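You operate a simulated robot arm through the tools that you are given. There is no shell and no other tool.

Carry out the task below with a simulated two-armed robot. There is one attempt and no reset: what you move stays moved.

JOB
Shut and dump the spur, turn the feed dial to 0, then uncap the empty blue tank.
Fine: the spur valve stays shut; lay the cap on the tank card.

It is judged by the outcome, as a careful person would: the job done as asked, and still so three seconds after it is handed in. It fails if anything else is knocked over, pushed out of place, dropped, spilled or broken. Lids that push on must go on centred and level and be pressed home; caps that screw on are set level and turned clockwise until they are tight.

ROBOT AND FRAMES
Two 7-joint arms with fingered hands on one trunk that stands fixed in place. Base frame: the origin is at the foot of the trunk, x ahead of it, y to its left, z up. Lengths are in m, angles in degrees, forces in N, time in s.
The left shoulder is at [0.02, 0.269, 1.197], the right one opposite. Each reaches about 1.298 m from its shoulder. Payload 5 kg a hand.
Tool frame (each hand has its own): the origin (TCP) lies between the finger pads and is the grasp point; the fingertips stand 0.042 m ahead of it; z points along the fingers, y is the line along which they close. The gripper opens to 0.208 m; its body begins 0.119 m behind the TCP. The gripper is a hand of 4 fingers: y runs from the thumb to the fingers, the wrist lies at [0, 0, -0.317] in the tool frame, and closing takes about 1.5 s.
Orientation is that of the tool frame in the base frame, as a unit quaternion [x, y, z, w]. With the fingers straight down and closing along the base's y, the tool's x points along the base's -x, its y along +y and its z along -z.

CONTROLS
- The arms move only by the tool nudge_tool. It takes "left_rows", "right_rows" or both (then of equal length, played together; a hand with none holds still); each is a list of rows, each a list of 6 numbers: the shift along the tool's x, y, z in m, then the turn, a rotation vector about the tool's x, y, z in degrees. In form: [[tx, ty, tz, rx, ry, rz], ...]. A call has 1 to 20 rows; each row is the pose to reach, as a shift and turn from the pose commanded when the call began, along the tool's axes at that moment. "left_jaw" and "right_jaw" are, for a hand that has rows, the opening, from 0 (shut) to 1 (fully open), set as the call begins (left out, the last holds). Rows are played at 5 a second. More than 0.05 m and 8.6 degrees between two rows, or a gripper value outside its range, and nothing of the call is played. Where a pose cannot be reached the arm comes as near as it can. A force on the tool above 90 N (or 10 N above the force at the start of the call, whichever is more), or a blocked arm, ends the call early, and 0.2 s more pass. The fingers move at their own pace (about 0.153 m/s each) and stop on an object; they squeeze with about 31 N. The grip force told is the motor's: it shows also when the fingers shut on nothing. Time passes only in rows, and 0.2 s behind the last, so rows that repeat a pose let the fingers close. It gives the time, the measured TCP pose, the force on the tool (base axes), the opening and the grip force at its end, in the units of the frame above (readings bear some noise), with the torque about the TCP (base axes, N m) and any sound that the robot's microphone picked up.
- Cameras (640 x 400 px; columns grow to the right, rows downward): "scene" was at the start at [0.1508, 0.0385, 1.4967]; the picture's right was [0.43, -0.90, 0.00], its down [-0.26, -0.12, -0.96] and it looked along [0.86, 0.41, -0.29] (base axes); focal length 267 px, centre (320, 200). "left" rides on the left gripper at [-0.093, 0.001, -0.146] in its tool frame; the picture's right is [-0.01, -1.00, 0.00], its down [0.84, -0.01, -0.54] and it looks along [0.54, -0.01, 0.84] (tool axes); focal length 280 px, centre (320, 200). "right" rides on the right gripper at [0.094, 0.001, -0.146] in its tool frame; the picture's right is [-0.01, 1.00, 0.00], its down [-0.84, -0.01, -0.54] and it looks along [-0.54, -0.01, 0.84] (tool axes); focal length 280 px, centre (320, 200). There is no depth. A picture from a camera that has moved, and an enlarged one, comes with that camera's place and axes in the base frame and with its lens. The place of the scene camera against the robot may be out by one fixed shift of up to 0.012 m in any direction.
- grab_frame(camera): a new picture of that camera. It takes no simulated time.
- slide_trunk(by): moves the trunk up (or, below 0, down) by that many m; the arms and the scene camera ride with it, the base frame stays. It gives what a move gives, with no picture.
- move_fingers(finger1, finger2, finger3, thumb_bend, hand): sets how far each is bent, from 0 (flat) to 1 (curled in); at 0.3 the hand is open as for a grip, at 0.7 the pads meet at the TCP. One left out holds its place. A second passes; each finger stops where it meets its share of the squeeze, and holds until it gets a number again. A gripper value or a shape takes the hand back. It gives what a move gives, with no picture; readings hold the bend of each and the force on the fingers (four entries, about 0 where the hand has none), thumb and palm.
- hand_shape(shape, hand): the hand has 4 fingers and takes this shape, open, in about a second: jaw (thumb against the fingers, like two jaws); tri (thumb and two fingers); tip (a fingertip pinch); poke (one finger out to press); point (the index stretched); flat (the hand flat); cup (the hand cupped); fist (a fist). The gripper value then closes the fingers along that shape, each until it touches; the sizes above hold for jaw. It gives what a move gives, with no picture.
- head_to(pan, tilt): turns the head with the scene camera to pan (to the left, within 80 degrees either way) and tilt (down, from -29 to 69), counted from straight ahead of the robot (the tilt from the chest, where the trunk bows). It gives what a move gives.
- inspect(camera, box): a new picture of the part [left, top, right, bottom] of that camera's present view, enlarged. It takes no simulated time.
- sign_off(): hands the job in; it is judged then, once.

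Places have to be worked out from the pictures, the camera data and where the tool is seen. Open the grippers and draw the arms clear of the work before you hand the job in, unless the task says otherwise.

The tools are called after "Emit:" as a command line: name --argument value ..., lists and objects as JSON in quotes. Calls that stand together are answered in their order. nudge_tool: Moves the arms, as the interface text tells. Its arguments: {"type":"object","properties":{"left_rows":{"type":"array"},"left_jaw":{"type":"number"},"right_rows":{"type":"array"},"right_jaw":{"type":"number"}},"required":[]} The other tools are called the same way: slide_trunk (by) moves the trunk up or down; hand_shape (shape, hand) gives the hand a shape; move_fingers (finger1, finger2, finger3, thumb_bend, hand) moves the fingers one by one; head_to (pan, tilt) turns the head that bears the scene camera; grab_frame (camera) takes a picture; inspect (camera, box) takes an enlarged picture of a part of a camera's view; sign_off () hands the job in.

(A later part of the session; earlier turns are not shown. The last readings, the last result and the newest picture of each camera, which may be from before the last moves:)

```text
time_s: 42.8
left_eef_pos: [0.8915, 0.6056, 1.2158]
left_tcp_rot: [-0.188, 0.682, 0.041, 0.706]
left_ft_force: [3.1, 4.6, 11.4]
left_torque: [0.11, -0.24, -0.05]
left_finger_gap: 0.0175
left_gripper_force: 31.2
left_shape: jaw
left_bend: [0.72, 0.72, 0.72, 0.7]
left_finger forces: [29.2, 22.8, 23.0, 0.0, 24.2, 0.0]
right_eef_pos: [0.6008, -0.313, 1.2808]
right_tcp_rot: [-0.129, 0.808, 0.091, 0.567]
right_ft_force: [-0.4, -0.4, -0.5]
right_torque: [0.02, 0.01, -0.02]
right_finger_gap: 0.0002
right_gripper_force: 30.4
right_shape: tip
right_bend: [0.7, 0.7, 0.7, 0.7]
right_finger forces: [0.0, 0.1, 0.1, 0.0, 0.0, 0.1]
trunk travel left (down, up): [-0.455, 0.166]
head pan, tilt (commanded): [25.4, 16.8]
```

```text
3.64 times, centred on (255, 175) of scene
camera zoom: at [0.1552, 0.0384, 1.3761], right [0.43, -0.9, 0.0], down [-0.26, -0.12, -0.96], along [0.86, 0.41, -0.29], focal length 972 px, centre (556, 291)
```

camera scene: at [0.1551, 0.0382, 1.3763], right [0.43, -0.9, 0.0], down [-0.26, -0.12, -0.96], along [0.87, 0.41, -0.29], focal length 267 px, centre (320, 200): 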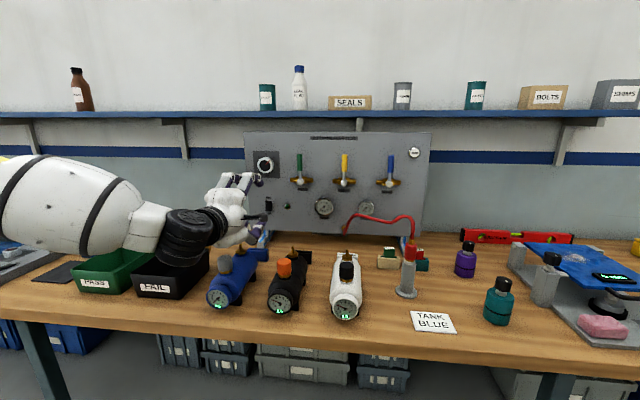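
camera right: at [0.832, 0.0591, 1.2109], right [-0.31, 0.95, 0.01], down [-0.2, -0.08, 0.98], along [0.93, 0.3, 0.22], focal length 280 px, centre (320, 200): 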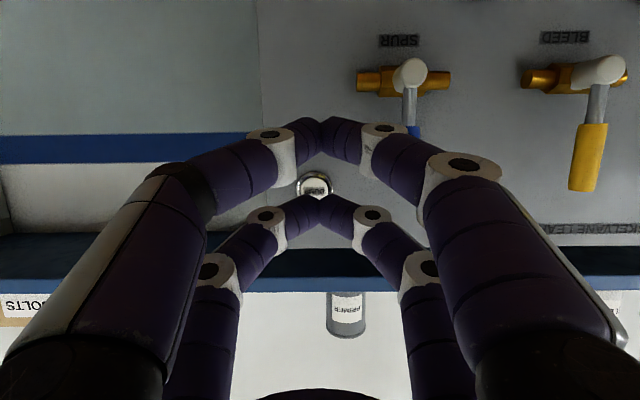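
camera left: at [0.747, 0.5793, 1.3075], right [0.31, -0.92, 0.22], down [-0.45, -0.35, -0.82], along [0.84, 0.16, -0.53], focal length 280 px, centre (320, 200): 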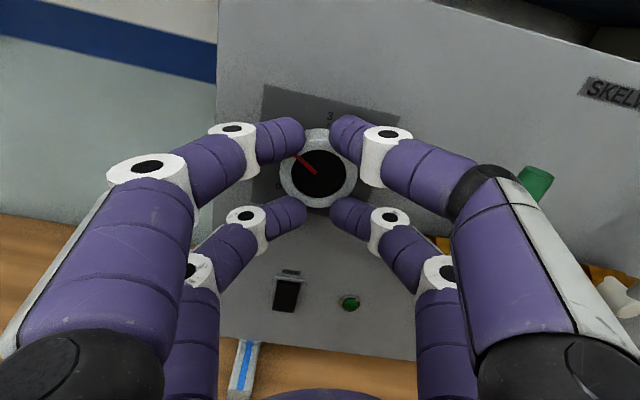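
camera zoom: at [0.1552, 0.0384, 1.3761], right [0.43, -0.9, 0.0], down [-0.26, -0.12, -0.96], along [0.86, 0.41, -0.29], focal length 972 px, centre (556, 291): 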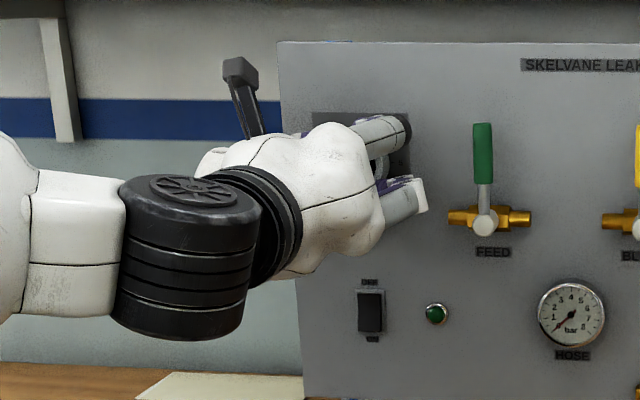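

The pointer is between 1 and 2, and forces stay low. I continue another 55°, with a 2 mm upward correction to relieve the slight vertical load.

Emit:
nudge_tool --left_rows '[[-0.001, 0, 0, 0, 0, -6], [-0.002, 0, 0, 0, 0, -12], [-0.002, 0, 0, 0, 0, -18], [-0.002, 0, 0, 0, 0, -24], [-0.002, 0, 0, 0, 0, -30], [-0.002, 0, 0, 0, 0, -36], [-0.002, 0, 0, 0, 0, -42], [-0.002, 0, 0, 0, 0, -48], [-0.002, 0, 0, 0, 0, -55]]'

Emit:
grab_frame --camera "left"

Emit:
inspect --camera "left" --box '[240, 80, 400, 220]'

```text
time_s: 44.8
left_eef_pos: [0.8926, 0.6061, 1.216]
left_tcp_rot: [-0.482, 0.519, -0.29, 0.644]
left_ft_force: [-5.8, -1.9, -2.1]
left_torque: [-0.01, 0.08, -0.11]
left_finger_gap: 0.0176
left_gripper_force: 30.8
left_shape: jaw
left_bend: [0.72, 0.72, 0.72, 0.7]
left_finger forces: [29.8, 28.7, 27.6, 0.0, 24.7, 0.1]
right_eef_pos: [0.6014, -0.3135, 1.2801]
right_tcp_rot: [-0.13, 0.808, 0.092, 0.567]
right_ft_force: [0.5, -0.1, -0.6]
right_torque: [-0.02, 0.02, 0.0]
right_finger_gap: 0.0001
right_gripper_force: 30.6
right_shape: tip
right_bend: [0.7, 0.7, 0.7, 0.7]
right_finger forces: [0.0, 0.1, 0.0, 0.0, 0.1, 0.0]
trunk travel left (down, up): [-0.455, 0.166]
head pan, tilt (commanded): [25.4, 16.8]
```

```text
taken
camera left: at [0.726, 0.6423, 1.2527], right [0.12, -0.36, 0.93], down [-0.26, -0.91, -0.32], along [0.96, -0.2, -0.2], focal length 280 px, centre (320, 200)
```

left: 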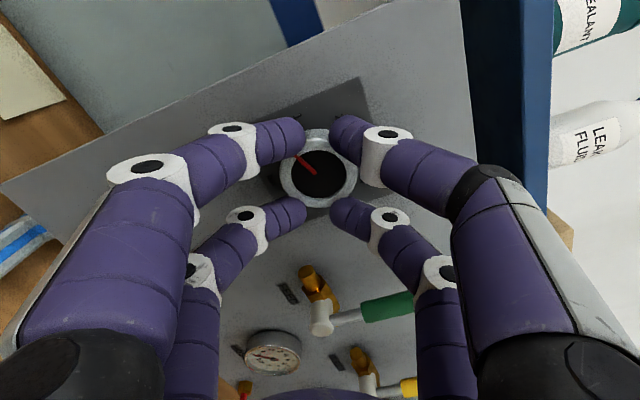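

```text
2.86 times, centred on (320, 150) of left
camera zoom: at [0.726, 0.6423, 1.2527], right [0.12, -0.36, 0.93], down [-0.26, -0.91, -0.32], along [0.96, -0.2, -0.2], focal length 801 px, centre (320, 343)
```

zoom: 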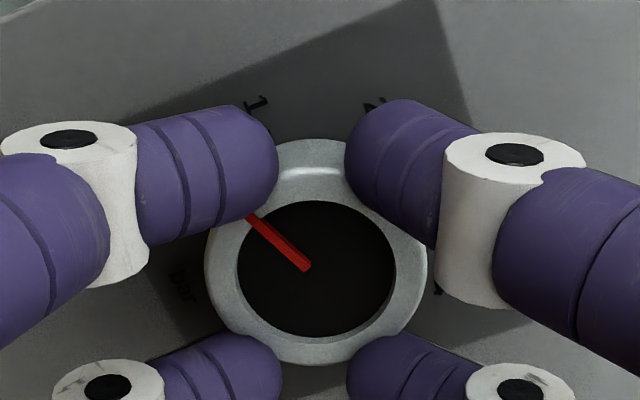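

About 155° of the turn is done. I continue in smaller steps towards 0.

Emit:
nudge_tool --left_rows '[[0, 0, 0, 0, 0, -5], [0, 0, 0, 0, 0, -10], [0, 0, 0, 0, 0, -15], [0, 0, 0, 0, 0, -20]]'

Emit:
inspect --camera "left" --box '[240, 80, 400, 220]'

Emit:
inspect --camera "scene" --box '[230, 120, 320, 210]'

```text
time_s: 45.8
left_eef_pos: [0.8929, 0.607, 1.2164]
left_tcp_rot: [-0.564, 0.427, -0.397, 0.584]
left_ft_force: [-8.3, -0.6, -2.9]
left_torque: [-0.07, 0.01, -0.07]
left_finger_gap: 0.0174
left_gripper_force: 31.1
left_shape: jaw
left_bend: [0.72, 0.72, 0.72, 0.7]
left_finger forces: [30.9, 29.4, 26.9, 0.0, 25.3, 0.0]
right_eef_pos: [0.6013, -0.3126, 1.2808]
right_tcp_rot: [-0.13, 0.808, 0.091, 0.567]
right_ft_force: [-0.4, 1.4, 0.0]
right_torque: [-0.01, 0.02, 0.01]
right_finger_gap: 0.0
right_gripper_force: 31.3
right_shape: tip
right_bend: [0.7, 0.7, 0.7, 0.7]
right_finger forces: [0.0, 0.0, 0.0, 0.1, 0.0, 0.0]
trunk travel left (down, up): [-0.455, 0.166]
head pan, tilt (commanded): [25.4, 16.8]
```

```text
2.86 times, centred on (320, 150) of left
camera zoom: at [0.7237, 0.649, 1.221], right [0.01, -0.03, 1.0], down [-0.24, -0.97, -0.03], along [0.97, -0.24, -0.02], focal length 801 px, centre (320, 343)
```

zoom: 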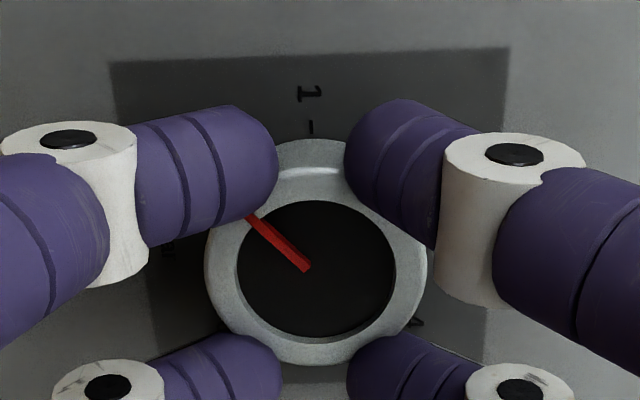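

```text
4.44 times, centred on (275, 165) of scene
camera zoom: at [0.1551, 0.0387, 1.376], right [0.43, -0.9, 0.0], down [-0.26, -0.12, -0.96], along [0.86, 0.41, -0.29], focal length 1188 px, centre (520, 356)
```

zoom: 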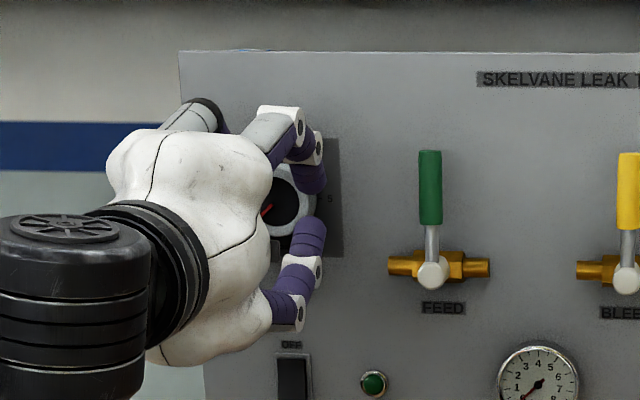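

The pointer looks to be within a degree or two of 0 and I feel no stop. I release the knob and draw back to read the dial unobstructed.

Emit:
nudge_tool --left_rows '[[0, 0, 0, 0, 0, 0], [0, 0, 0, 0, 0, 0], [0, 0, 0, 0, 0, 0], [0, 0, -0.02, 0, 0, 0], [0, 0, -0.05, 0, 0, 0], [0, 0, -0.08, 0, 0, 0]]' --left_jaw 0.45

Emit:
inspect --camera "left" --box '[240, 60, 400, 200]'

Emit:
inspect --camera "scene" --box '[230, 120, 320, 210]'

```text
time_s: 47.2
left_eef_pos: [0.8165, 0.5799, 1.2173]
left_tcp_rot: [-0.564, 0.428, -0.397, 0.584]
left_ft_force: [0.1, 0.3, 0.4]
left_torque: [0.03, 0.0, 0.01]
left_finger_gap: 0.0929
left_gripper_force: 0.0
left_shape: jaw
left_bend: [0.73, 0.73, 0.73, 0.7]
left_finger forces: [0.0, 0.0, 0.0, 0.1, 0.1, 0.1]
right_eef_pos: [0.6009, -0.3122, 1.2809]
right_tcp_rot: [-0.13, 0.809, 0.091, 0.566]
right_ft_force: [-0.3, 0.5, 0.0]
right_torque: [0.01, 0.02, 0.03]
right_finger_gap: 0.0
right_gripper_force: 30.9
right_shape: tip
right_bend: [0.7, 0.7, 0.7, 0.7]
right_finger forces: [0.0, 0.1, 0.0, 0.1, 0.0, 0.0]
trunk travel left (down, up): [-0.455, 0.166]
head pan, tilt (commanded): [25.4, 16.8]
```

```text
2.86 times, centred on (320, 130) of left
camera zoom: at [0.6486, 0.6232, 1.2215], right [0.01, -0.04, 1.0], down [-0.24, -0.97, -0.03], along [0.97, -0.24, -0.02], focal length 801 px, centre (320, 400)
```

zoom: 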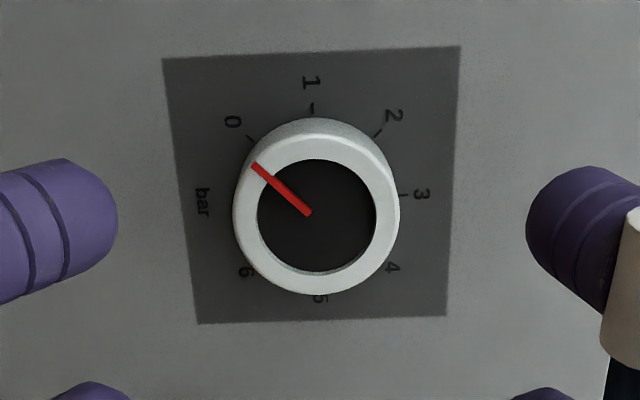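

```text
4.44 times, centred on (275, 165) of scene
camera zoom: at [0.1556, 0.0385, 1.376], right [0.43, -0.9, 0.0], down [-0.26, -0.12, -0.96], along [0.86, 0.41, -0.29], focal length 1188 px, centre (520, 356)
```

zoom: 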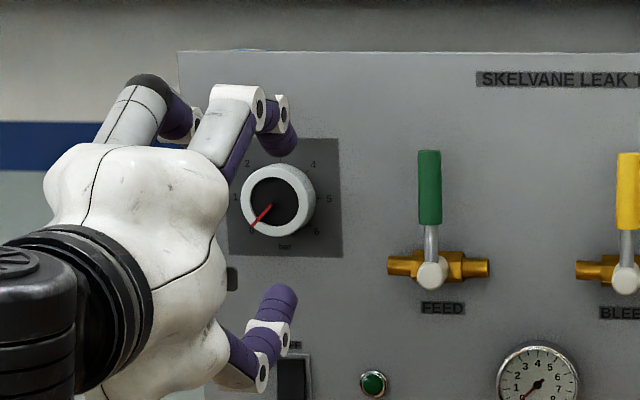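

The pointer seems at or slightly past the 0 tick. I zoom in further to measure precisely.

Emit:
inspect --camera "left" --box '[285, 75, 390, 180]'

Emit:
inspect --camera "scene" --box '[272, 140, 312, 180]'

```text
3.81 times, centred on (338, 128) of left
camera zoom: at [0.6486, 0.6232, 1.2215], right [0.01, -0.04, 1.0], down [-0.24, -0.97, -0.03], along [0.97, -0.24, -0.02], focal length 1068 px, centre (253, 476)
```

zoom: 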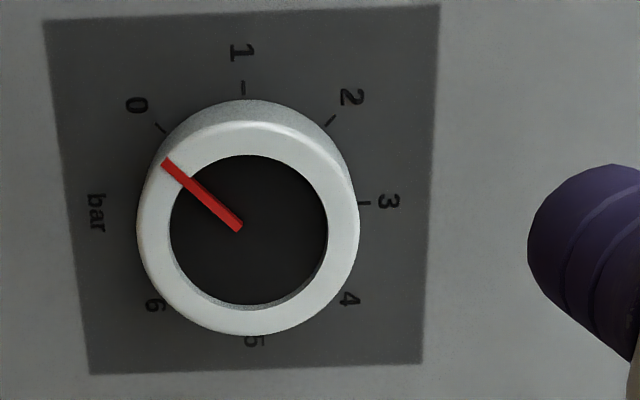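

```text
10.00 times, centred on (292, 160) of scene
camera zoom: at [0.1556, 0.0385, 1.376], right [0.43, -0.9, 0.0], down [-0.26, -0.12, -0.96], along [0.86, 0.41, -0.29], focal length 2673 px, centre (600, 600)
```

zoom: 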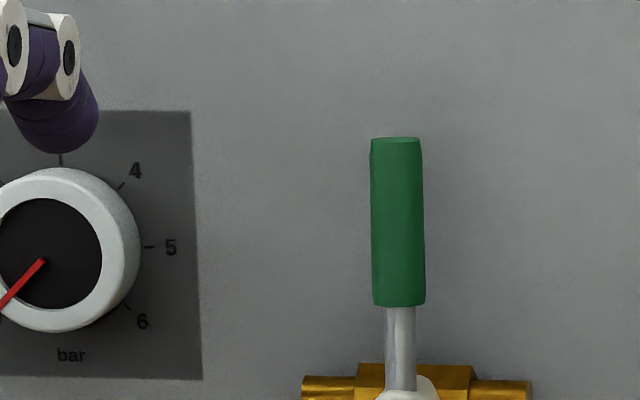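

The pointer matches the 0 tick to within about a degree, so the dial is set. Now I draw the left hand back and up, away from the panel.

Emit:
nudge_tool --left_rows '[[0, 0, -0.04, 0, 0, 0], [0, 0, -0.08, 0, 0, 0], [0, 0, -0.12, 0, 0, 0], [0, -0.03, -0.15, 0, 0, 0], [0, -0.06, -0.18, 0, 0, 0], [0, -0.09, -0.21, 0, 0, 0], [0, -0.12, -0.24, 0, 0, 0], [0, -0.15, -0.26, 0, 0, 0]]'

Emit:
head_to --pan 32 --tilt 35

Emit:
grab_frame --camera "scene"

Emit:
grab_frame --camera "left"

```text
time_s: 49.0
left_eef_pos: [0.573, 0.49, 1.3662]
left_tcp_rot: [-0.564, 0.427, -0.397, 0.585]
left_ft_force: [-0.4, 0.4, -0.4]
left_torque: [0.01, 0.0, 0.02]
left_finger_gap: 0.0933
left_gripper_force: 0.0
left_shape: jaw
left_bend: [0.73, 0.73, 0.73, 0.7]
left_finger forces: [0.1, 0.0, 0.1, 0.0, 0.0, 0.0]
right_eef_pos: [0.5995, -0.3144, 1.2803]
right_tcp_rot: [-0.129, 0.808, 0.091, 0.568]
right_ft_force: [0.3, 0.2, -0.2]
right_torque: [0.02, 0.0, -0.02]
right_finger_gap: 0.0
right_gripper_force: 30.7
right_shape: tip
right_bend: [0.7, 0.7, 0.7, 0.7]
right_finger forces: [0.1, 0.0, 0.1, 0.1, 0.1, 0.0]
trunk travel left (down, up): [-0.455, 0.166]
head pan, tilt (commanded): [25.4, 16.8]
```

```text
time_s: 49.8
left_eef_pos: [0.5733, 0.4907, 1.3657]
left_tcp_rot: [-0.563, 0.429, -0.397, 0.584]
left_ft_force: [0.4, 1.4, -0.2]
left_torque: [0.02, -0.03, -0.01]
left_finger_gap: 0.0935
left_gripper_force: 0.0
left_shape: jaw
left_bend: [0.73, 0.73, 0.73, 0.7]
left_finger forces: [0.0, 0.0, 0.0, 0.0, 0.1, 0.0]
right_eef_pos: [0.6012, -0.3131, 1.2801]
right_tcp_rot: [-0.129, 0.809, 0.09, 0.566]
right_ft_force: [0.2, 0.2, -0.7]
right_torque: [0.02, -0.01, 0.0]
right_finger_gap: 0.0
right_gripper_force: 31.1
right_shape: tip
right_bend: [0.7, 0.7, 0.7, 0.7]
right_finger forces: [0.0, 0.0, 0.1, 0.0, 0.1, 0.0]
trunk travel left (down, up): [-0.455, 0.166]
head pan, tilt (commanded): [32.0, 35.0]
```

```text
taken
camera scene: at [0.1461, 0.0453, 1.3469], right [0.53, -0.85, 0.0], down [-0.49, -0.3, -0.82], along [0.69, 0.43, -0.57], focal length 267 px, centre (320, 200)
```

scene: 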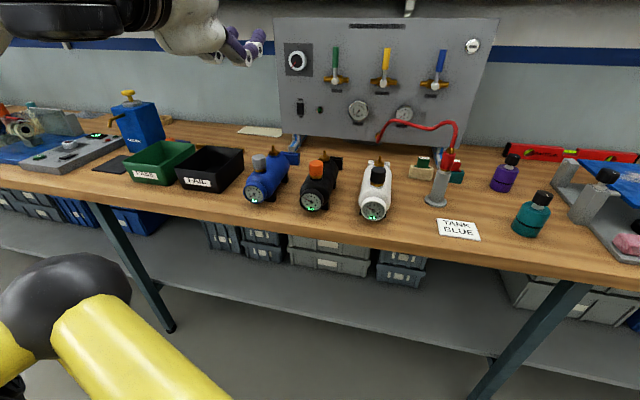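

```text
taken
camera left: at [0.4051, 0.5327, 1.3705], right [0.01, -0.04, 1.0], down [-0.24, -0.97, -0.03], along [0.97, -0.24, -0.02], focal length 280 px, centre (320, 200)
```

left: 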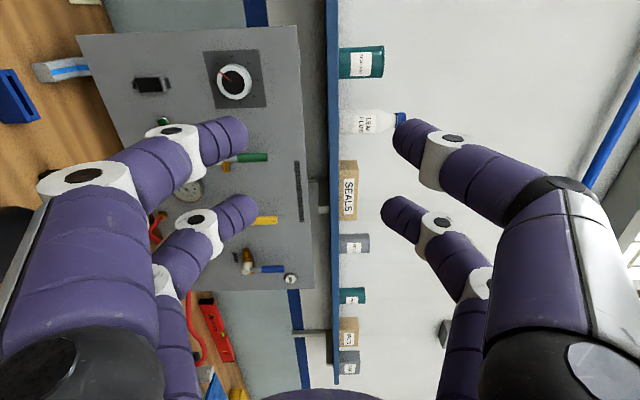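

Everything on the panel is as wanted. I zoom in on the blue tank and the card.

Emit:
inspect --camera "scene" --box '[220, 135, 320, 215]'

Emit:
inspect --camera "scene" --box '[340, 140, 500, 250]'

```text
5.00 times, centred on (270, 175) of scene
camera zoom: at [0.1461, 0.0453, 1.3469], right [0.53, -0.85, 0.0], down [-0.49, -0.3, -0.82], along [0.69, 0.43, -0.57], focal length 1336 px, centre (570, 325)
```

zoom: 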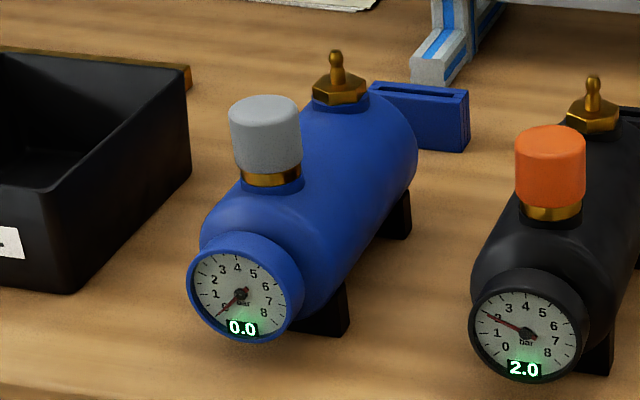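

```text
3.64 times, centred on (420, 195) of scene
camera zoom: at [0.1461, 0.0453, 1.3469], right [0.53, -0.85, 0.0], down [-0.49, -0.3, -0.82], along [0.69, 0.43, -0.57], focal length 972 px, centre (-44, 218)
```

zoom: 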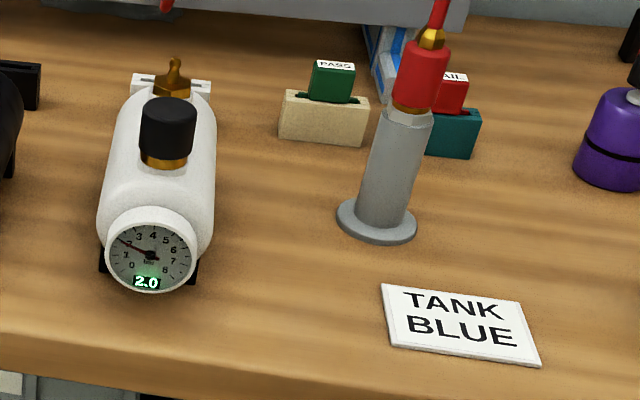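

The cap (38 mm wide) sits near (0.609, 0.528, 1.017); the tank axis runs along the bench depth and the fitting is about 0.11 m behind the cap. I try the tri shape on the left hand to see whether it suits this small cap.

Emit:
hand_shape --shape "tri" --hand "left"

Emit:
grab_frame --camera "left"

Emit:
nudge_tool --left_rows '[[0, 0, 0, 0, 0, 0], [0, 0, 0, 0, 0, 0], [0, 0, 0, 0, 0, 0], [0, 0, 0, 0, 0, 0], [0, 0, 0, 0, 0, 0], [0, 0, 0, 0, 0, 0], [0, 0, 0, 0, 0, 0]]' --left_jaw 0

Emit:
grab_frame --camera "left"

```text
time_s: 50.7
left_eef_pos: [0.5741, 0.4902, 1.3655]
left_tcp_rot: [-0.564, 0.427, -0.397, 0.585]
left_ft_force: [0.6, 0.5, 1.2]
left_torque: [0.01, -0.02, 0.03]
left_finger_gap: 0.2078
left_gripper_force: 0.0
left_shape: tri
left_bend: [0.3, 0.3, 0.3, 0.3]
left_finger forces: [0.0, 0.0, 0.0, 0.1, 0.0, 0.1]
right_eef_pos: [0.6003, -0.3131, 1.2802]
right_tcp_rot: [-0.129, 0.809, 0.091, 0.566]
right_ft_force: [-0.7, 0.6, -0.3]
right_torque: [0.02, -0.01, -0.02]
right_finger_gap: 0.0002
right_gripper_force: 30.8
right_shape: tip
right_bend: [0.7, 0.7, 0.7, 0.7]
right_finger forces: [0.0, 0.0, 0.0, 0.0, 0.0, 0.0]
trunk travel left (down, up): [-0.455, 0.166]
head pan, tilt (commanded): [32.0, 35.0]
```

```text
taken
camera left: at [0.4048, 0.5325, 1.3707], right [0.01, -0.04, 1.0], down [-0.24, -0.97, -0.03], along [0.97, -0.24, -0.02], focal length 280 px, centre (320, 200)
```

left: 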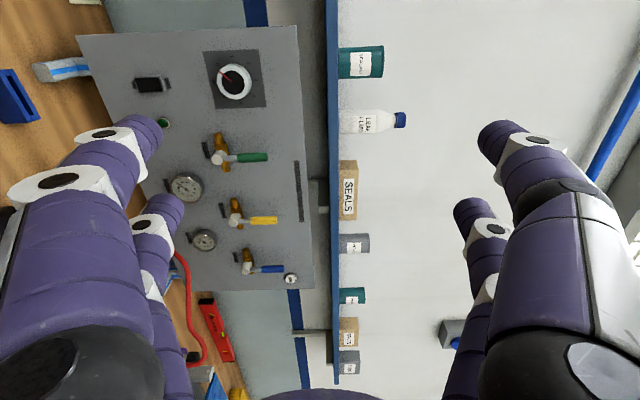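

```text
time_s: 52.3
left_eef_pos: [0.5737, 0.4904, 1.365]
left_tcp_rot: [-0.564, 0.427, -0.396, 0.585]
left_ft_force: [0.9, 0.9, 0.5]
left_torque: [-0.02, -0.02, 0.01]
left_finger_gap: 0.0
left_gripper_force: 30.5
left_shape: tri
left_bend: [0.7, 0.7, 0.7, 0.7]
left_finger forces: [0.0, 0.0, 0.0, 0.0, 0.0, 0.0]
right_eef_pos: [0.6012, -0.3136, 1.2804]
right_tcp_rot: [-0.13, 0.809, 0.091, 0.567]
right_ft_force: [0.2, 0.1, -0.4]
right_torque: [0.0, 0.03, -0.01]
right_finger_gap: 0.0
right_gripper_force: 30.5
right_shape: tip
right_bend: [0.7, 0.7, 0.7, 0.7]
right_finger forces: [0.0, 0.0, 0.0, 0.0, 0.0, 0.0]
trunk travel left (down, up): [-0.455, 0.166]
head pan, tilt (commanded): [32.0, 35.0]
```

```text
taken
camera left: at [0.4047, 0.5324, 1.3708], right [0.01, -0.04, 1.0], down [-0.24, -0.97, -0.03], along [0.97, -0.24, -0.02], focal length 280 px, centre (320, 200)
```

left: 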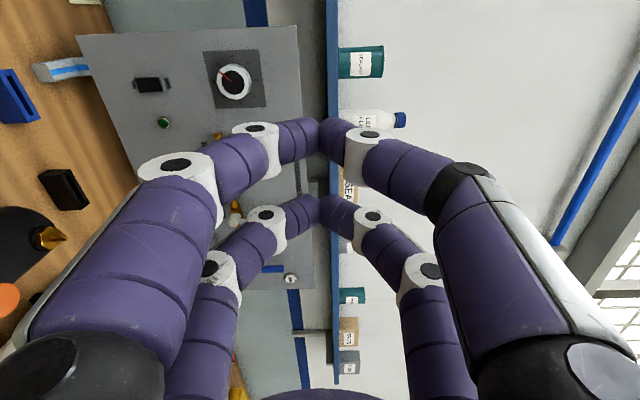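

All shapes close alike, so I'll pinch the cap with one finger pair. I first turn the left hand to point straight down at this height.

Emit:
nudge_tool --left_rows '[[0, 0, 0, -8.2, 0, 0], [0, 0, 0, -16.4, 0, 0], [0, 0, 0, -24.6, 0, 0], [0, 0, 0, -32.8, 0, 0], [0, 0, 0, -41, 0, 0], [0, 0, 0, -49.2, 0, 0], [0, 0, 0, -57.4, 0, 0], [0, 0, 0, -65.6, 0, 0], [0, 0, 0, -73.8, 0, 0], [0, 0, 0, -82, 0, 0], [0, 0, 0, -90, 0, 0]]' --left_jaw 0.45

Emit:
grab_frame --camera "left"

Emit:
grab_frame --camera "scene"

```text
time_s: 54.7
left_eef_pos: [0.5744, 0.4918, 1.3642]
left_tcp_rot: [0.812, -0.583, -0.023, -0.014]
left_ft_force: [0.7, 0.9, -0.7]
left_torque: [-0.1, 0.14, 0.03]
left_finger_gap: 0.0936
left_gripper_force: 0.0
left_shape: tri
left_bend: [0.73, 0.73, 0.73, 0.7]
left_finger forces: [0.1, 0.1, 0.0, 0.0, 0.1, 0.1]
right_eef_pos: [0.6032, -0.3124, 1.2795]
right_tcp_rot: [-0.129, 0.81, 0.09, 0.565]
right_ft_force: [1.5, 1.4, -1.5]
right_torque: [-0.01, -0.03, 0.02]
right_finger_gap: 0.0
right_gripper_force: 30.9
right_shape: tip
right_bend: [0.7, 0.7, 0.7, 0.7]
right_finger forces: [0.1, 0.0, 0.1, 0.0, 0.1, 0.1]
trunk travel left (down, up): [-0.455, 0.166]
head pan, tilt (commanded): [32.0, 35.0]
```

```text
taken
camera left: at [0.5461, 0.5724, 1.5172], right [0.94, 0.33, 0.0], down [0.29, -0.82, 0.49], along [0.16, -0.47, -0.87], focal length 280 px, centre (320, 200)
```

left: 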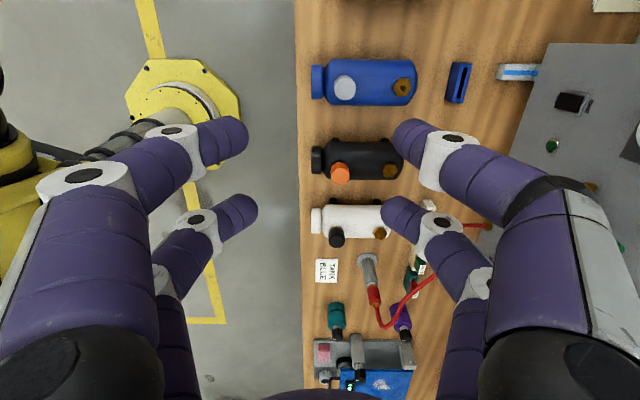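

```text
taken
camera scene: at [0.1471, 0.0456, 1.3465], right [0.53, -0.85, 0.0], down [-0.49, -0.3, -0.82], along [0.69, 0.43, -0.57], focal length 267 px, centre (320, 200)
```

scene: 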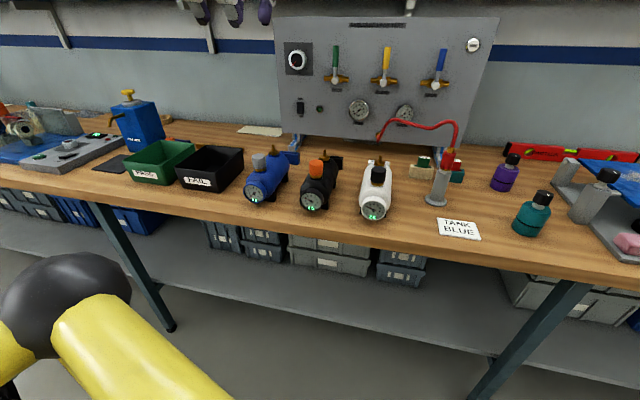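

The left camera now sees the tanks and card from above. I zoom on the blue cap and the card to measure them.

Emit:
inspect --camera "left" --box '[300, 40, 440, 130]'

Emit:
inspect --camera "left" --box '[290, 230, 390, 310]'

```text
4.44 times, centred on (370, 85) of left
camera zoom: at [0.5461, 0.5724, 1.5172], right [0.94, 0.33, 0.0], down [0.29, -0.82, 0.49], along [0.16, -0.47, -0.87], focal length 1246 px, centre (98, 711)
```

zoom: 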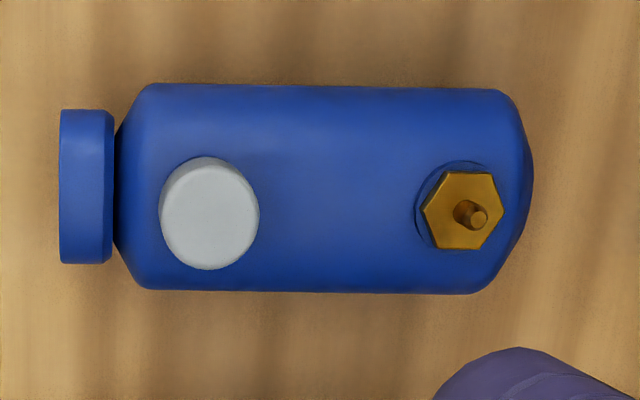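

```text
5.00 times, centred on (340, 270) of left
camera zoom: at [0.5461, 0.5724, 1.5172], right [0.94, 0.33, 0.0], down [0.29, -0.82, 0.49], along [0.16, -0.47, -0.87], focal length 1402 px, centre (220, -150)
```

zoom: 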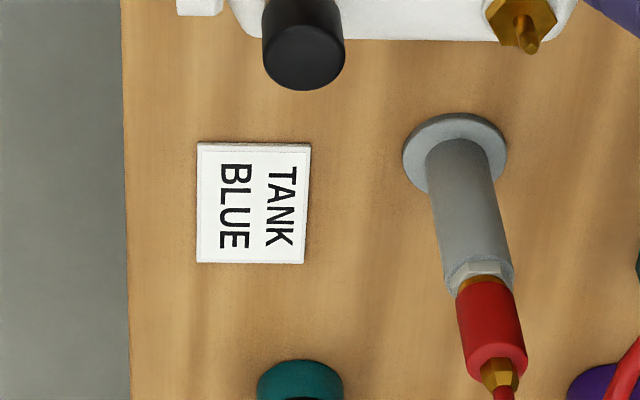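

The cap top is near (0.607, 0.522) with a 37 mm diameter, and the card is centred near (0.755, 0.034). I roll the left hand about its axis so the unscrewing stroke has a full half-turn available.

Emit:
nudge_tool --left_rows '[[0, 0, 0, 0, 0, 8.5], [0, 0, 0, 0, 0, 17], [0, 0, 0, 0, 0, 25.5], [0, 0, 0, 0, 0, 34], [0, 0, 0, 0, 0, 42.5], [0, 0, 0, 0, 0, 51], [0, 0, 0, 0, 0, 59.5], [0, 0, 0, 0, 0, 68], [0, 0, 0, 0, 0, 76.5], [0, 0, 0, 0, 0, 85], [0, 0, 0, 0, 0, 93.5], [0, 0, 0, 0, 0, 102], [0, 0, 0, 0, 0, 110.5], [0, 0, 0, 0, 0, 119], [0, 0, 0, 0, 0, 127.5], [0, 0, 0, 0, 0, 136], [0, 0, 0, 0, 0, 144.5], [0, 0, 0, 0, 0, 153], [0, 0, 0, 0, 0, 161.5], [0, 0, 0, 0, 0, 170]]'

Emit:
grab_frame --camera "left"

```text
time_s: 58.9
left_eef_pos: [0.5741, 0.4909, 1.3657]
left_tcp_rot: [0.511, 0.859, 0.016, -0.021]
left_ft_force: [-0.1, 0.3, 0.2]
left_torque: [0.0, 0.0, -0.03]
left_finger_gap: 0.0936
left_gripper_force: 0.2
left_shape: tri
left_bend: [0.73, 0.73, 0.73, 0.7]
left_finger forces: [0.1, 0.0, 0.0, 0.1, 0.0, 0.0]
right_eef_pos: [0.6011, -0.3129, 1.2808]
right_tcp_rot: [-0.129, 0.809, 0.09, 0.567]
right_ft_force: [-0.1, 0.4, 0.0]
right_torque: [0.03, 0.0, -0.01]
right_finger_gap: 0.0
right_gripper_force: 31.6
right_shape: tip
right_bend: [0.7, 0.7, 0.7, 0.7]
right_finger forces: [0.0, 0.0, 0.0, 0.0, 0.0, 0.0]
trunk travel left (down, up): [-0.455, 0.166]
head pan, tilt (commanded): [32.0, 35.0]
```

```text
taken
camera left: at [0.6215, 0.4025, 1.5089], right [-0.87, -0.49, -0.01], down [-0.4, 0.71, 0.58], along [-0.28, 0.51, -0.81], focal length 280 px, centre (320, 200)
```

left: 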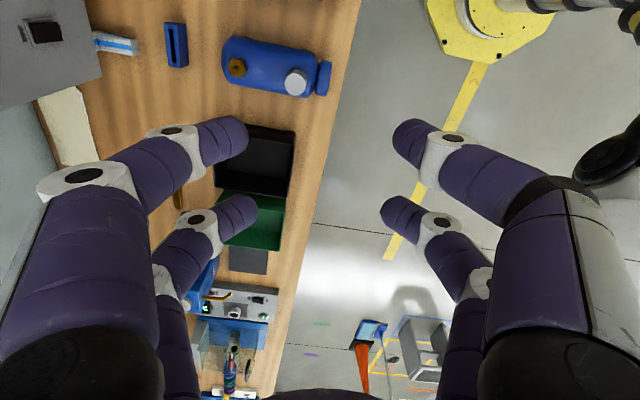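

That roll is reachable. I remove the 3° tilt and descend so the near finger pair straddles the cap's axis, stopping well above it to check alignment.

Emit:
nudge_tool --left_rows '[[0.0049, 0.007, 0.0413, 0.06, -0.5, 0], [0.0099, 0.0141, 0.0825, 0.12, -1.0, 0], [0.0148, 0.0211, 0.1238, 0.18, -1.5, 0], [0.0197, 0.0281, 0.1651, 0.24, -2.0, 0], [0.0247, 0.0352, 0.2063, 0.3, -2.5, 0], [0.0296, 0.0422, 0.2476, 0.35, -3.0, 0]]'

Emit:
grab_frame --camera "left"

Emit:
grab_frame --camera "scene"

```text
time_s: 60.3
left_eef_pos: [0.5924, 0.5494, 1.1208]
left_tcp_rot: [0.51, 0.86, 0.001, 0.002]
left_ft_force: [-0.4, 1.6, -0.2]
left_torque: [-0.09, 0.02, -0.01]
left_finger_gap: 0.0936
left_gripper_force: 0.0
left_shape: tri
left_bend: [0.73, 0.73, 0.73, 0.7]
left_finger forces: [0.1, 0.0, 0.0, 0.0, 0.0, 0.0]
right_eef_pos: [0.602, -0.3126, 1.2809]
right_tcp_rot: [-0.129, 0.809, 0.09, 0.567]
right_ft_force: [0.4, 0.3, 0.3]
right_torque: [-0.03, 0.04, -0.06]
right_finger_gap: 0.0
right_gripper_force: 30.9
right_shape: tip
right_bend: [0.7, 0.7, 0.7, 0.7]
right_finger forces: [0.0, 0.0, 0.0, 0.1, 0.1, 0.1]
trunk travel left (down, up): [-0.455, 0.166]
head pan, tilt (commanded): [32.0, 35.0]
```

```text
taken
camera left: at [0.6378, 0.4687, 1.2673], right [-0.87, -0.49, 0.0], down [-0.42, 0.73, 0.54], along [-0.26, 0.47, -0.84], focal length 280 px, centre (320, 200)
```

left: 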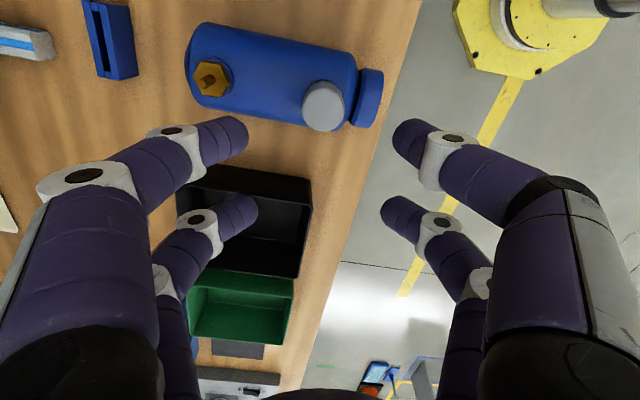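

```text
taken
camera scene: at [0.1462, 0.0457, 1.3468], right [0.53, -0.85, 0.0], down [-0.49, -0.3, -0.82], along [0.69, 0.43, -0.57], focal length 267 px, centre (320, 200)
```

scene: 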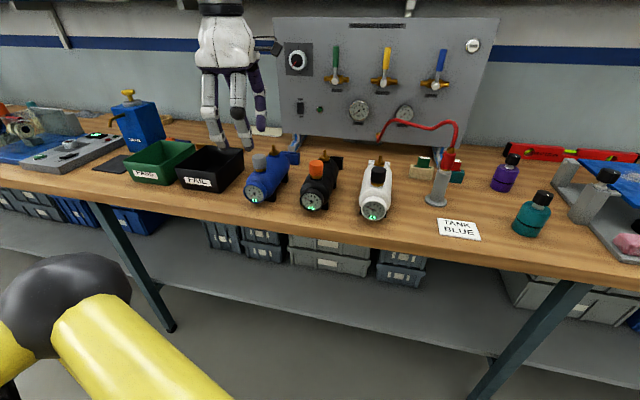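

The hand is above and clear. I zoom on the cap from this closer view to refine its centre and height.

Emit:
inspect --camera "left" --box '[270, 60, 390, 150]'

Emit:
inspect --camera "scene" --box '[180, 90, 320, 220]'

```text
4.44 times, centred on (330, 105) of left
camera zoom: at [0.6378, 0.4687, 1.2673], right [-0.87, -0.49, 0.0], down [-0.42, 0.73, 0.54], along [-0.26, 0.47, -0.84], focal length 1246 px, centre (276, 622)
```

zoom: 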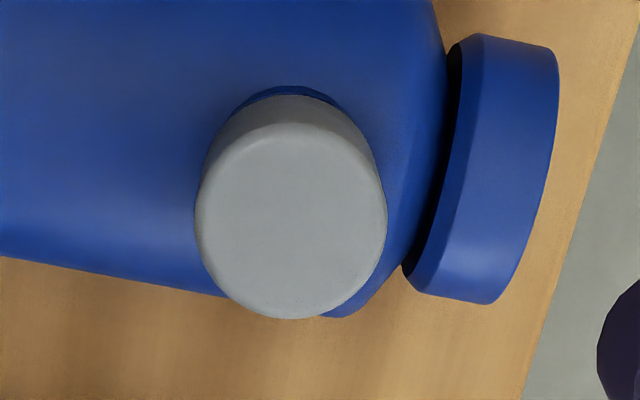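

```text
3.08 times, centred on (250, 155) of scene
camera zoom: at [0.1462, 0.0457, 1.3468], right [0.53, -0.85, 0.0], down [-0.49, -0.3, -0.82], along [0.69, 0.43, -0.57], focal length 822 px, centre (535, 338)
```

zoom: 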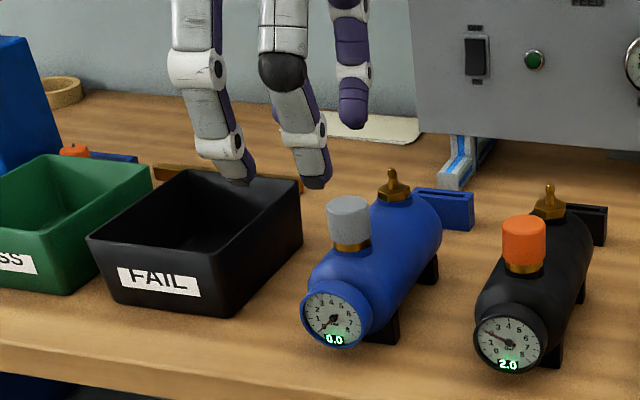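

The cap's top centre is at about (0.606, 0.5215, 1.033), within 1–2 mm of the near pair's centre line. I descend so the fingertips sit beside the cap.

Emit:
nudge_tool --left_rows '[[0, -0.0014, 0.02, 0, 0, 0], [0, -0.0014, 0.04, 0, 0, 0], [0, -0.0014, 0.055, 0, 0, 0], [0, -0.0014, 0.065, 0, 0, 0], [0, -0.0014, 0.0728, 0, 0, 0]]' --left_jaw 0.38

Emit:
grab_frame --camera "left"

Emit:
inspect --camera "scene" --box '[190, 90, 320, 220]'

```text
time_s: 61.5
left_eef_pos: [0.5899, 0.5478, 1.0481]
left_tcp_rot: [0.511, 0.86, 0.001, 0.0]
left_ft_force: [0.4, -1.1, 0.0]
left_torque: [-0.04, 0.0, 0.03]
left_finger_gap: 0.0795
left_gripper_force: 0.0
left_shape: tri
left_bend: [0.73, 0.73, 0.73, 0.7]
left_finger forces: [0.0, 0.0, 0.0, 0.1, 0.0, 0.1]
right_eef_pos: [0.6012, -0.3136, 1.2807]
right_tcp_rot: [-0.13, 0.809, 0.092, 0.566]
right_ft_force: [-0.9, -0.2, 0.1]
right_torque: [0.0, -0.04, 0.0]
right_finger_gap: 0.0
right_gripper_force: 31.3
right_shape: tip
right_bend: [0.7, 0.7, 0.7, 0.7]
right_finger forces: [0.0, 0.0, 0.0, 0.1, 0.0, 0.0]
trunk travel left (down, up): [-0.455, 0.166]
head pan, tilt (commanded): [32.0, 35.0]
```

```text
taken
camera left: at [0.6355, 0.4669, 1.1955], right [-0.87, -0.49, 0.0], down [-0.42, 0.73, 0.54], along [-0.26, 0.47, -0.84], focal length 280 px, centre (320, 200)
```

left: 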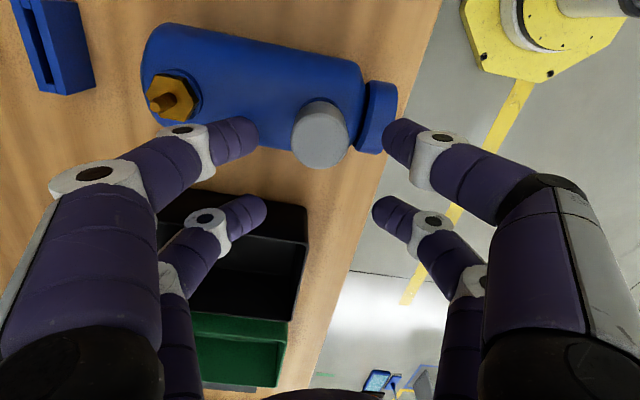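

```text
3.08 times, centred on (255, 155) of scene
camera zoom: at [0.1458, 0.0453, 1.3469], right [0.53, -0.85, 0.0], down [-0.49, -0.3, -0.82], along [0.69, 0.43, -0.57], focal length 822 px, centre (520, 338)
```

zoom: 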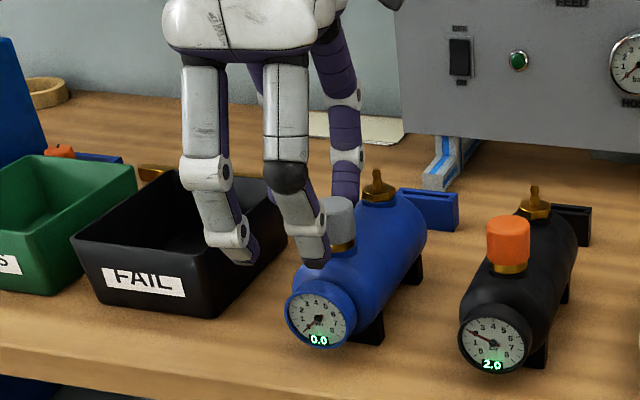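

The near pair straddles the cap evenly. I close the fingers on it.

Emit:
nudge_tool --left_rows '[[0, 0, 0, 0, 0, 0], [0, 0, 0, 0, 0, 0], [0, 0, 0, 0, 0, 0], [0, 0, 0, 0, 0, 0], [0, 0, 0, 0, 0, 0], [0, 0, 0, 0, 0, 0]]' --left_jaw 0

Emit:
grab_frame --camera "left"

Emit:
inspect --camera "scene" --box '[190, 90, 320, 220]'

```text
time_s: 62.9
left_eef_pos: [0.5893, 0.5477, 1.048]
left_tcp_rot: [0.511, 0.86, 0.001, 0.0]
left_ft_force: [-0.1, -1.7, -3.7]
left_torque: [0.04, 0.11, -0.07]
left_finger_gap: 0.0159
left_gripper_force: 30.9
left_shape: tri
left_bend: [0.73, 0.7, 0.7, 0.7]
left_finger forces: [26.1, 0.0, 0.2, 0.0, 27.3, 0.0]
right_eef_pos: [0.6011, -0.3134, 1.28]
right_tcp_rot: [-0.129, 0.809, 0.091, 0.566]
right_ft_force: [-0.3, 0.0, 0.5]
right_torque: [0.0, -0.02, -0.01]
right_finger_gap: 0.0
right_gripper_force: 30.7
right_shape: tip
right_bend: [0.7, 0.7, 0.7, 0.7]
right_finger forces: [0.0, 0.0, 0.1, 0.0, 0.0, 0.0]
trunk travel left (down, up): [-0.455, 0.166]
head pan, tilt (commanded): [32.0, 35.0]
```

```text
taken
camera left: at [0.6358, 0.467, 1.1955], right [-0.87, -0.49, 0.0], down [-0.42, 0.73, 0.54], along [-0.26, 0.47, -0.84], focal length 280 px, centre (320, 200)
```

left: 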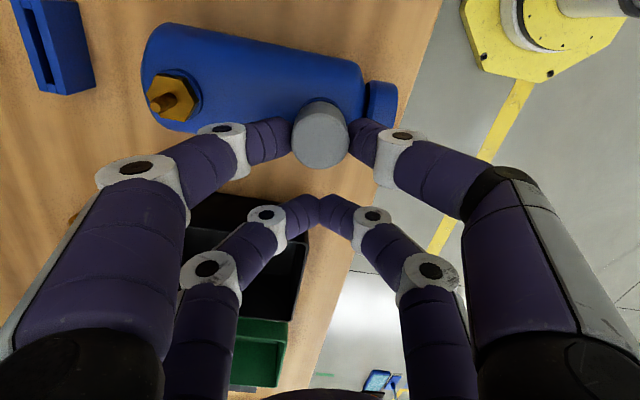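

```text
3.08 times, centred on (255, 155) of scene
camera zoom: at [0.146, 0.0452, 1.3469], right [0.53, -0.85, 0.0], down [-0.49, -0.3, -0.82], along [0.69, 0.43, -0.57], focal length 822 px, centre (520, 338)
```

zoom: 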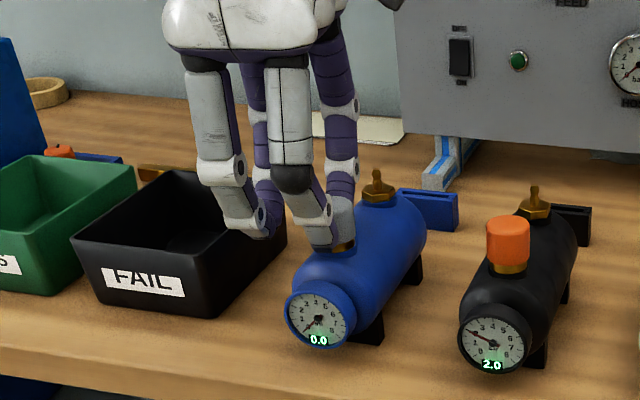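

Finger 1 and the thumb hold the cap at about 26 N each. I turn counter-clockwise 24° about the cap axis and see whether the cap turns and the tank stays put.

Emit:
nudge_tool --left_rows '[[-0.0002, -0.0022, 0, 0, 0, -4], [-0.0005, -0.0043, 0, 0, 0, -8], [-0.001, -0.0064, 0, 0, 0, -12], [-0.0016, -0.0084, 0, 0, 0, -16], [-0.0024, -0.0105, 0, 0, 0, -20], [-0.0033, -0.0125, 0, 0, 0, -24]]'

Emit:
grab_frame --camera "left"

Emit:
inspect --camera "scene" --box '[190, 90, 320, 220]'

```text
time_s: 64.3
left_eef_pos: [0.5807, 0.5388, 1.0471]
left_tcp_rot: [0.319, 0.948, 0.001, 0.0]
left_ft_force: [-2.4, -1.1, -2.8]
left_torque: [-0.06, 0.1, -0.15]
left_finger_gap: 0.0159
left_gripper_force: 31.0
left_shape: tri
left_bend: [0.73, 0.7, 0.7, 0.7]
left_finger forces: [26.6, 0.0, 0.1, 0.0, 28.8, 0.1]
right_eef_pos: [0.6019, -0.3127, 1.2791]
right_tcp_rot: [-0.13, 0.809, 0.091, 0.566]
right_ft_force: [-0.3, 0.6, -1.1]
right_torque: [0.01, -0.01, -0.03]
right_finger_gap: 0.0
right_gripper_force: 31.2
right_shape: tip
right_bend: [0.7, 0.7, 0.7, 0.7]
right_finger forces: [0.0, 0.0, 0.1, 0.1, 0.1, 0.0]
trunk travel left (down, up): [-0.455, 0.166]
head pan, tilt (commanded): [32.0, 35.0]
```

```text
taken
camera left: at [0.6554, 0.4841, 1.1955], right [-0.59, -0.8, 0.0], down [-0.68, 0.5, 0.54], along [-0.43, 0.32, -0.84], focal length 280 px, centre (320, 200)
```

left: 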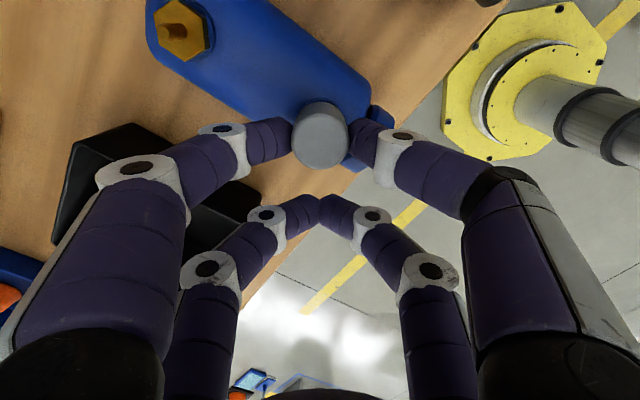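

```text
3.08 times, centred on (255, 155) of scene
camera zoom: at [0.1459, 0.0452, 1.3469], right [0.53, -0.85, 0.0], down [-0.49, -0.3, -0.82], along [0.69, 0.43, -0.57], focal length 822 px, centre (520, 338)
```

zoom: 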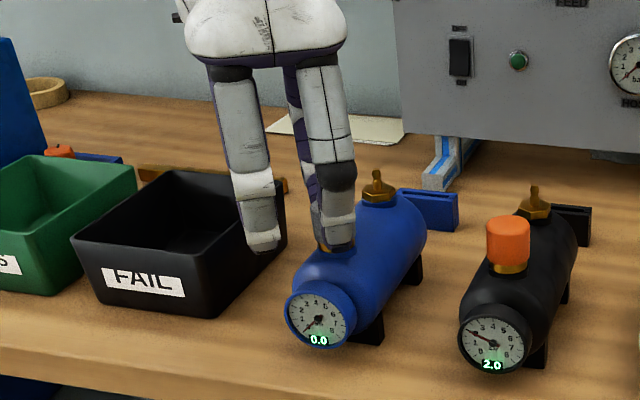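

The hand turned 24° about the cap and the tank stayed put (gauge and fitting unmoved). I continue the stroke to the far end of the roll range.

Emit:
nudge_tool --left_rows '[[-0.0005, -0.0043, 0, 0, 0, -8], [-0.0016, -0.0085, 0, 0, 0, -16], [-0.0033, -0.0125, 0, 0, 0, -24], [-0.0055, -0.0162, 0, 0, 0, -32], [-0.0082, -0.0196, 0, 0, 0, -40], [-0.0114, -0.0225, 0, 0, 0, -48], [-0.0149, -0.025, 0, 0, 0, -56], [-0.0188, -0.027, 0, 0, 0, -64], [-0.0228, -0.0284, 0, 0, 0, -72], [-0.0271, -0.0293, 0, 0, 0, -80], [-0.0314, -0.0295, 0, 0, 0, -88], [-0.0357, -0.0292, 0, 0, 0, -96], [-0.04, -0.0282, 0, 0, 0, -104], [-0.044, -0.0267, 0, 0, 0, -112], [-0.0478, -0.0246, 0, 0, 0, -120], [-0.0513, -0.022, 0, 0, 0, -128], [-0.0543, -0.019, 0, 0, 0, -136], [-0.057, -0.0155, 0, 0, 0, -144]]'

Emit:
grab_frame --camera "left"

Emit:
inspect --camera "scene" --box '[190, 90, 320, 220]'

```text
time_s: 68.1
left_eef_pos: [0.6165, 0.4929, 1.0483]
left_tcp_rot: [0.803, -0.596, 0.0, -0.001]
left_ft_force: [-7.5, -3.4, -7.4]
left_torque: [-0.36, 0.18, 0.27]
left_finger_gap: 0.0148
left_gripper_force: 30.9
left_shape: tri
left_bend: [0.72, 0.7, 0.7, 0.7]
left_finger forces: [32.0, 0.0, 0.0, 0.0, 24.0, 0.0]
right_eef_pos: [0.6, -0.3129, 1.2798]
right_tcp_rot: [-0.13, 0.808, 0.092, 0.567]
right_ft_force: [-0.8, -0.1, -0.1]
right_torque: [-0.01, 0.02, 0.03]
right_finger_gap: 0.0003
right_gripper_force: 30.3
right_shape: tip
right_bend: [0.7, 0.7, 0.7, 0.7]
right_finger forces: [0.1, 0.1, 0.1, 0.0, 0.0, 0.1]
trunk travel left (down, up): [-0.455, 0.166]
head pan, tilt (commanded): [32.0, 35.0]
```

```text
taken
camera left: at [0.588, 0.5815, 1.1958], right [0.95, 0.3, 0.0], down [0.25, -0.8, 0.54], along [0.16, -0.51, -0.84], focal length 280 px, centre (320, 200)
```

left: 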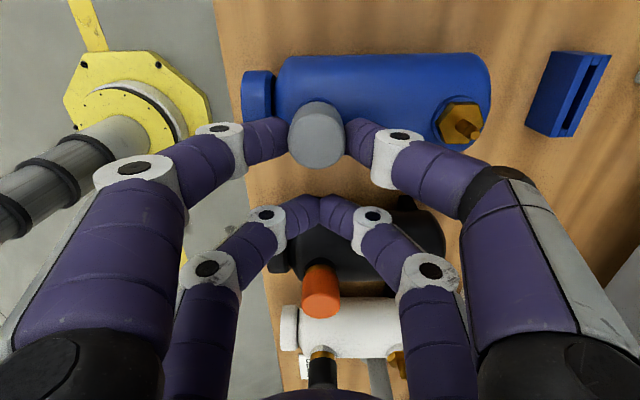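

```text
3.08 times, centred on (255, 155) of scene
camera zoom: at [0.1456, 0.0452, 1.3469], right [0.53, -0.85, 0.0], down [-0.49, -0.3, -0.82], along [0.69, 0.43, -0.57], focal length 822 px, centre (520, 338)
```

zoom: 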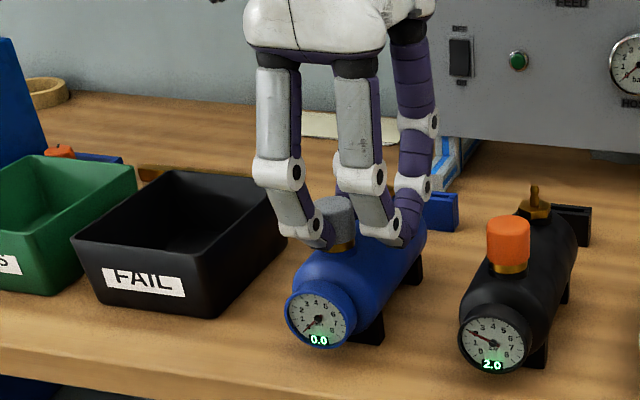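

The stroke of about 168° is done and the tank is unmoved. I take the same zoom as before to see whether the cap has risen on its thread.

Emit:
inspect --camera "scene" --box '[220, 135, 320, 215]'

Emit:
inspect --camera "left" --box '[260, 80, 380, 170]'

```text
5.00 times, centred on (270, 175) of scene
camera zoom: at [0.1456, 0.0452, 1.3469], right [0.53, -0.85, 0.0], down [-0.49, -0.3, -0.82], along [0.69, 0.43, -0.57], focal length 1336 px, centre (570, 325)
```

zoom: 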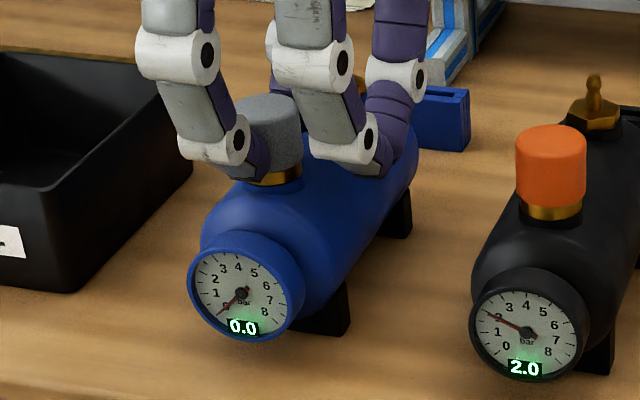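

```text
4.44 times, centred on (320, 125) of left
camera zoom: at [0.588, 0.5815, 1.1958], right [0.95, 0.3, 0.0], down [0.25, -0.8, 0.54], along [0.16, -0.51, -0.84], focal length 1246 px, centre (320, 533)
```

zoom: 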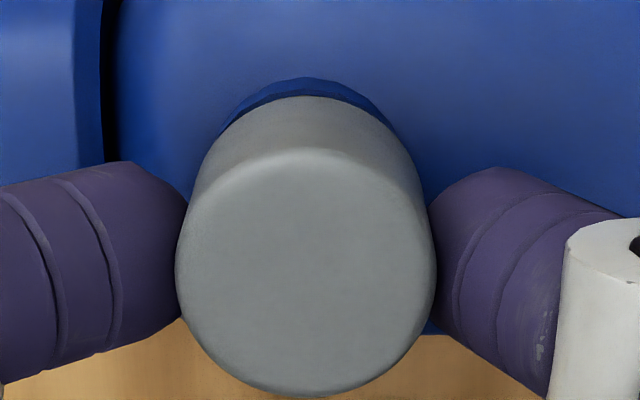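

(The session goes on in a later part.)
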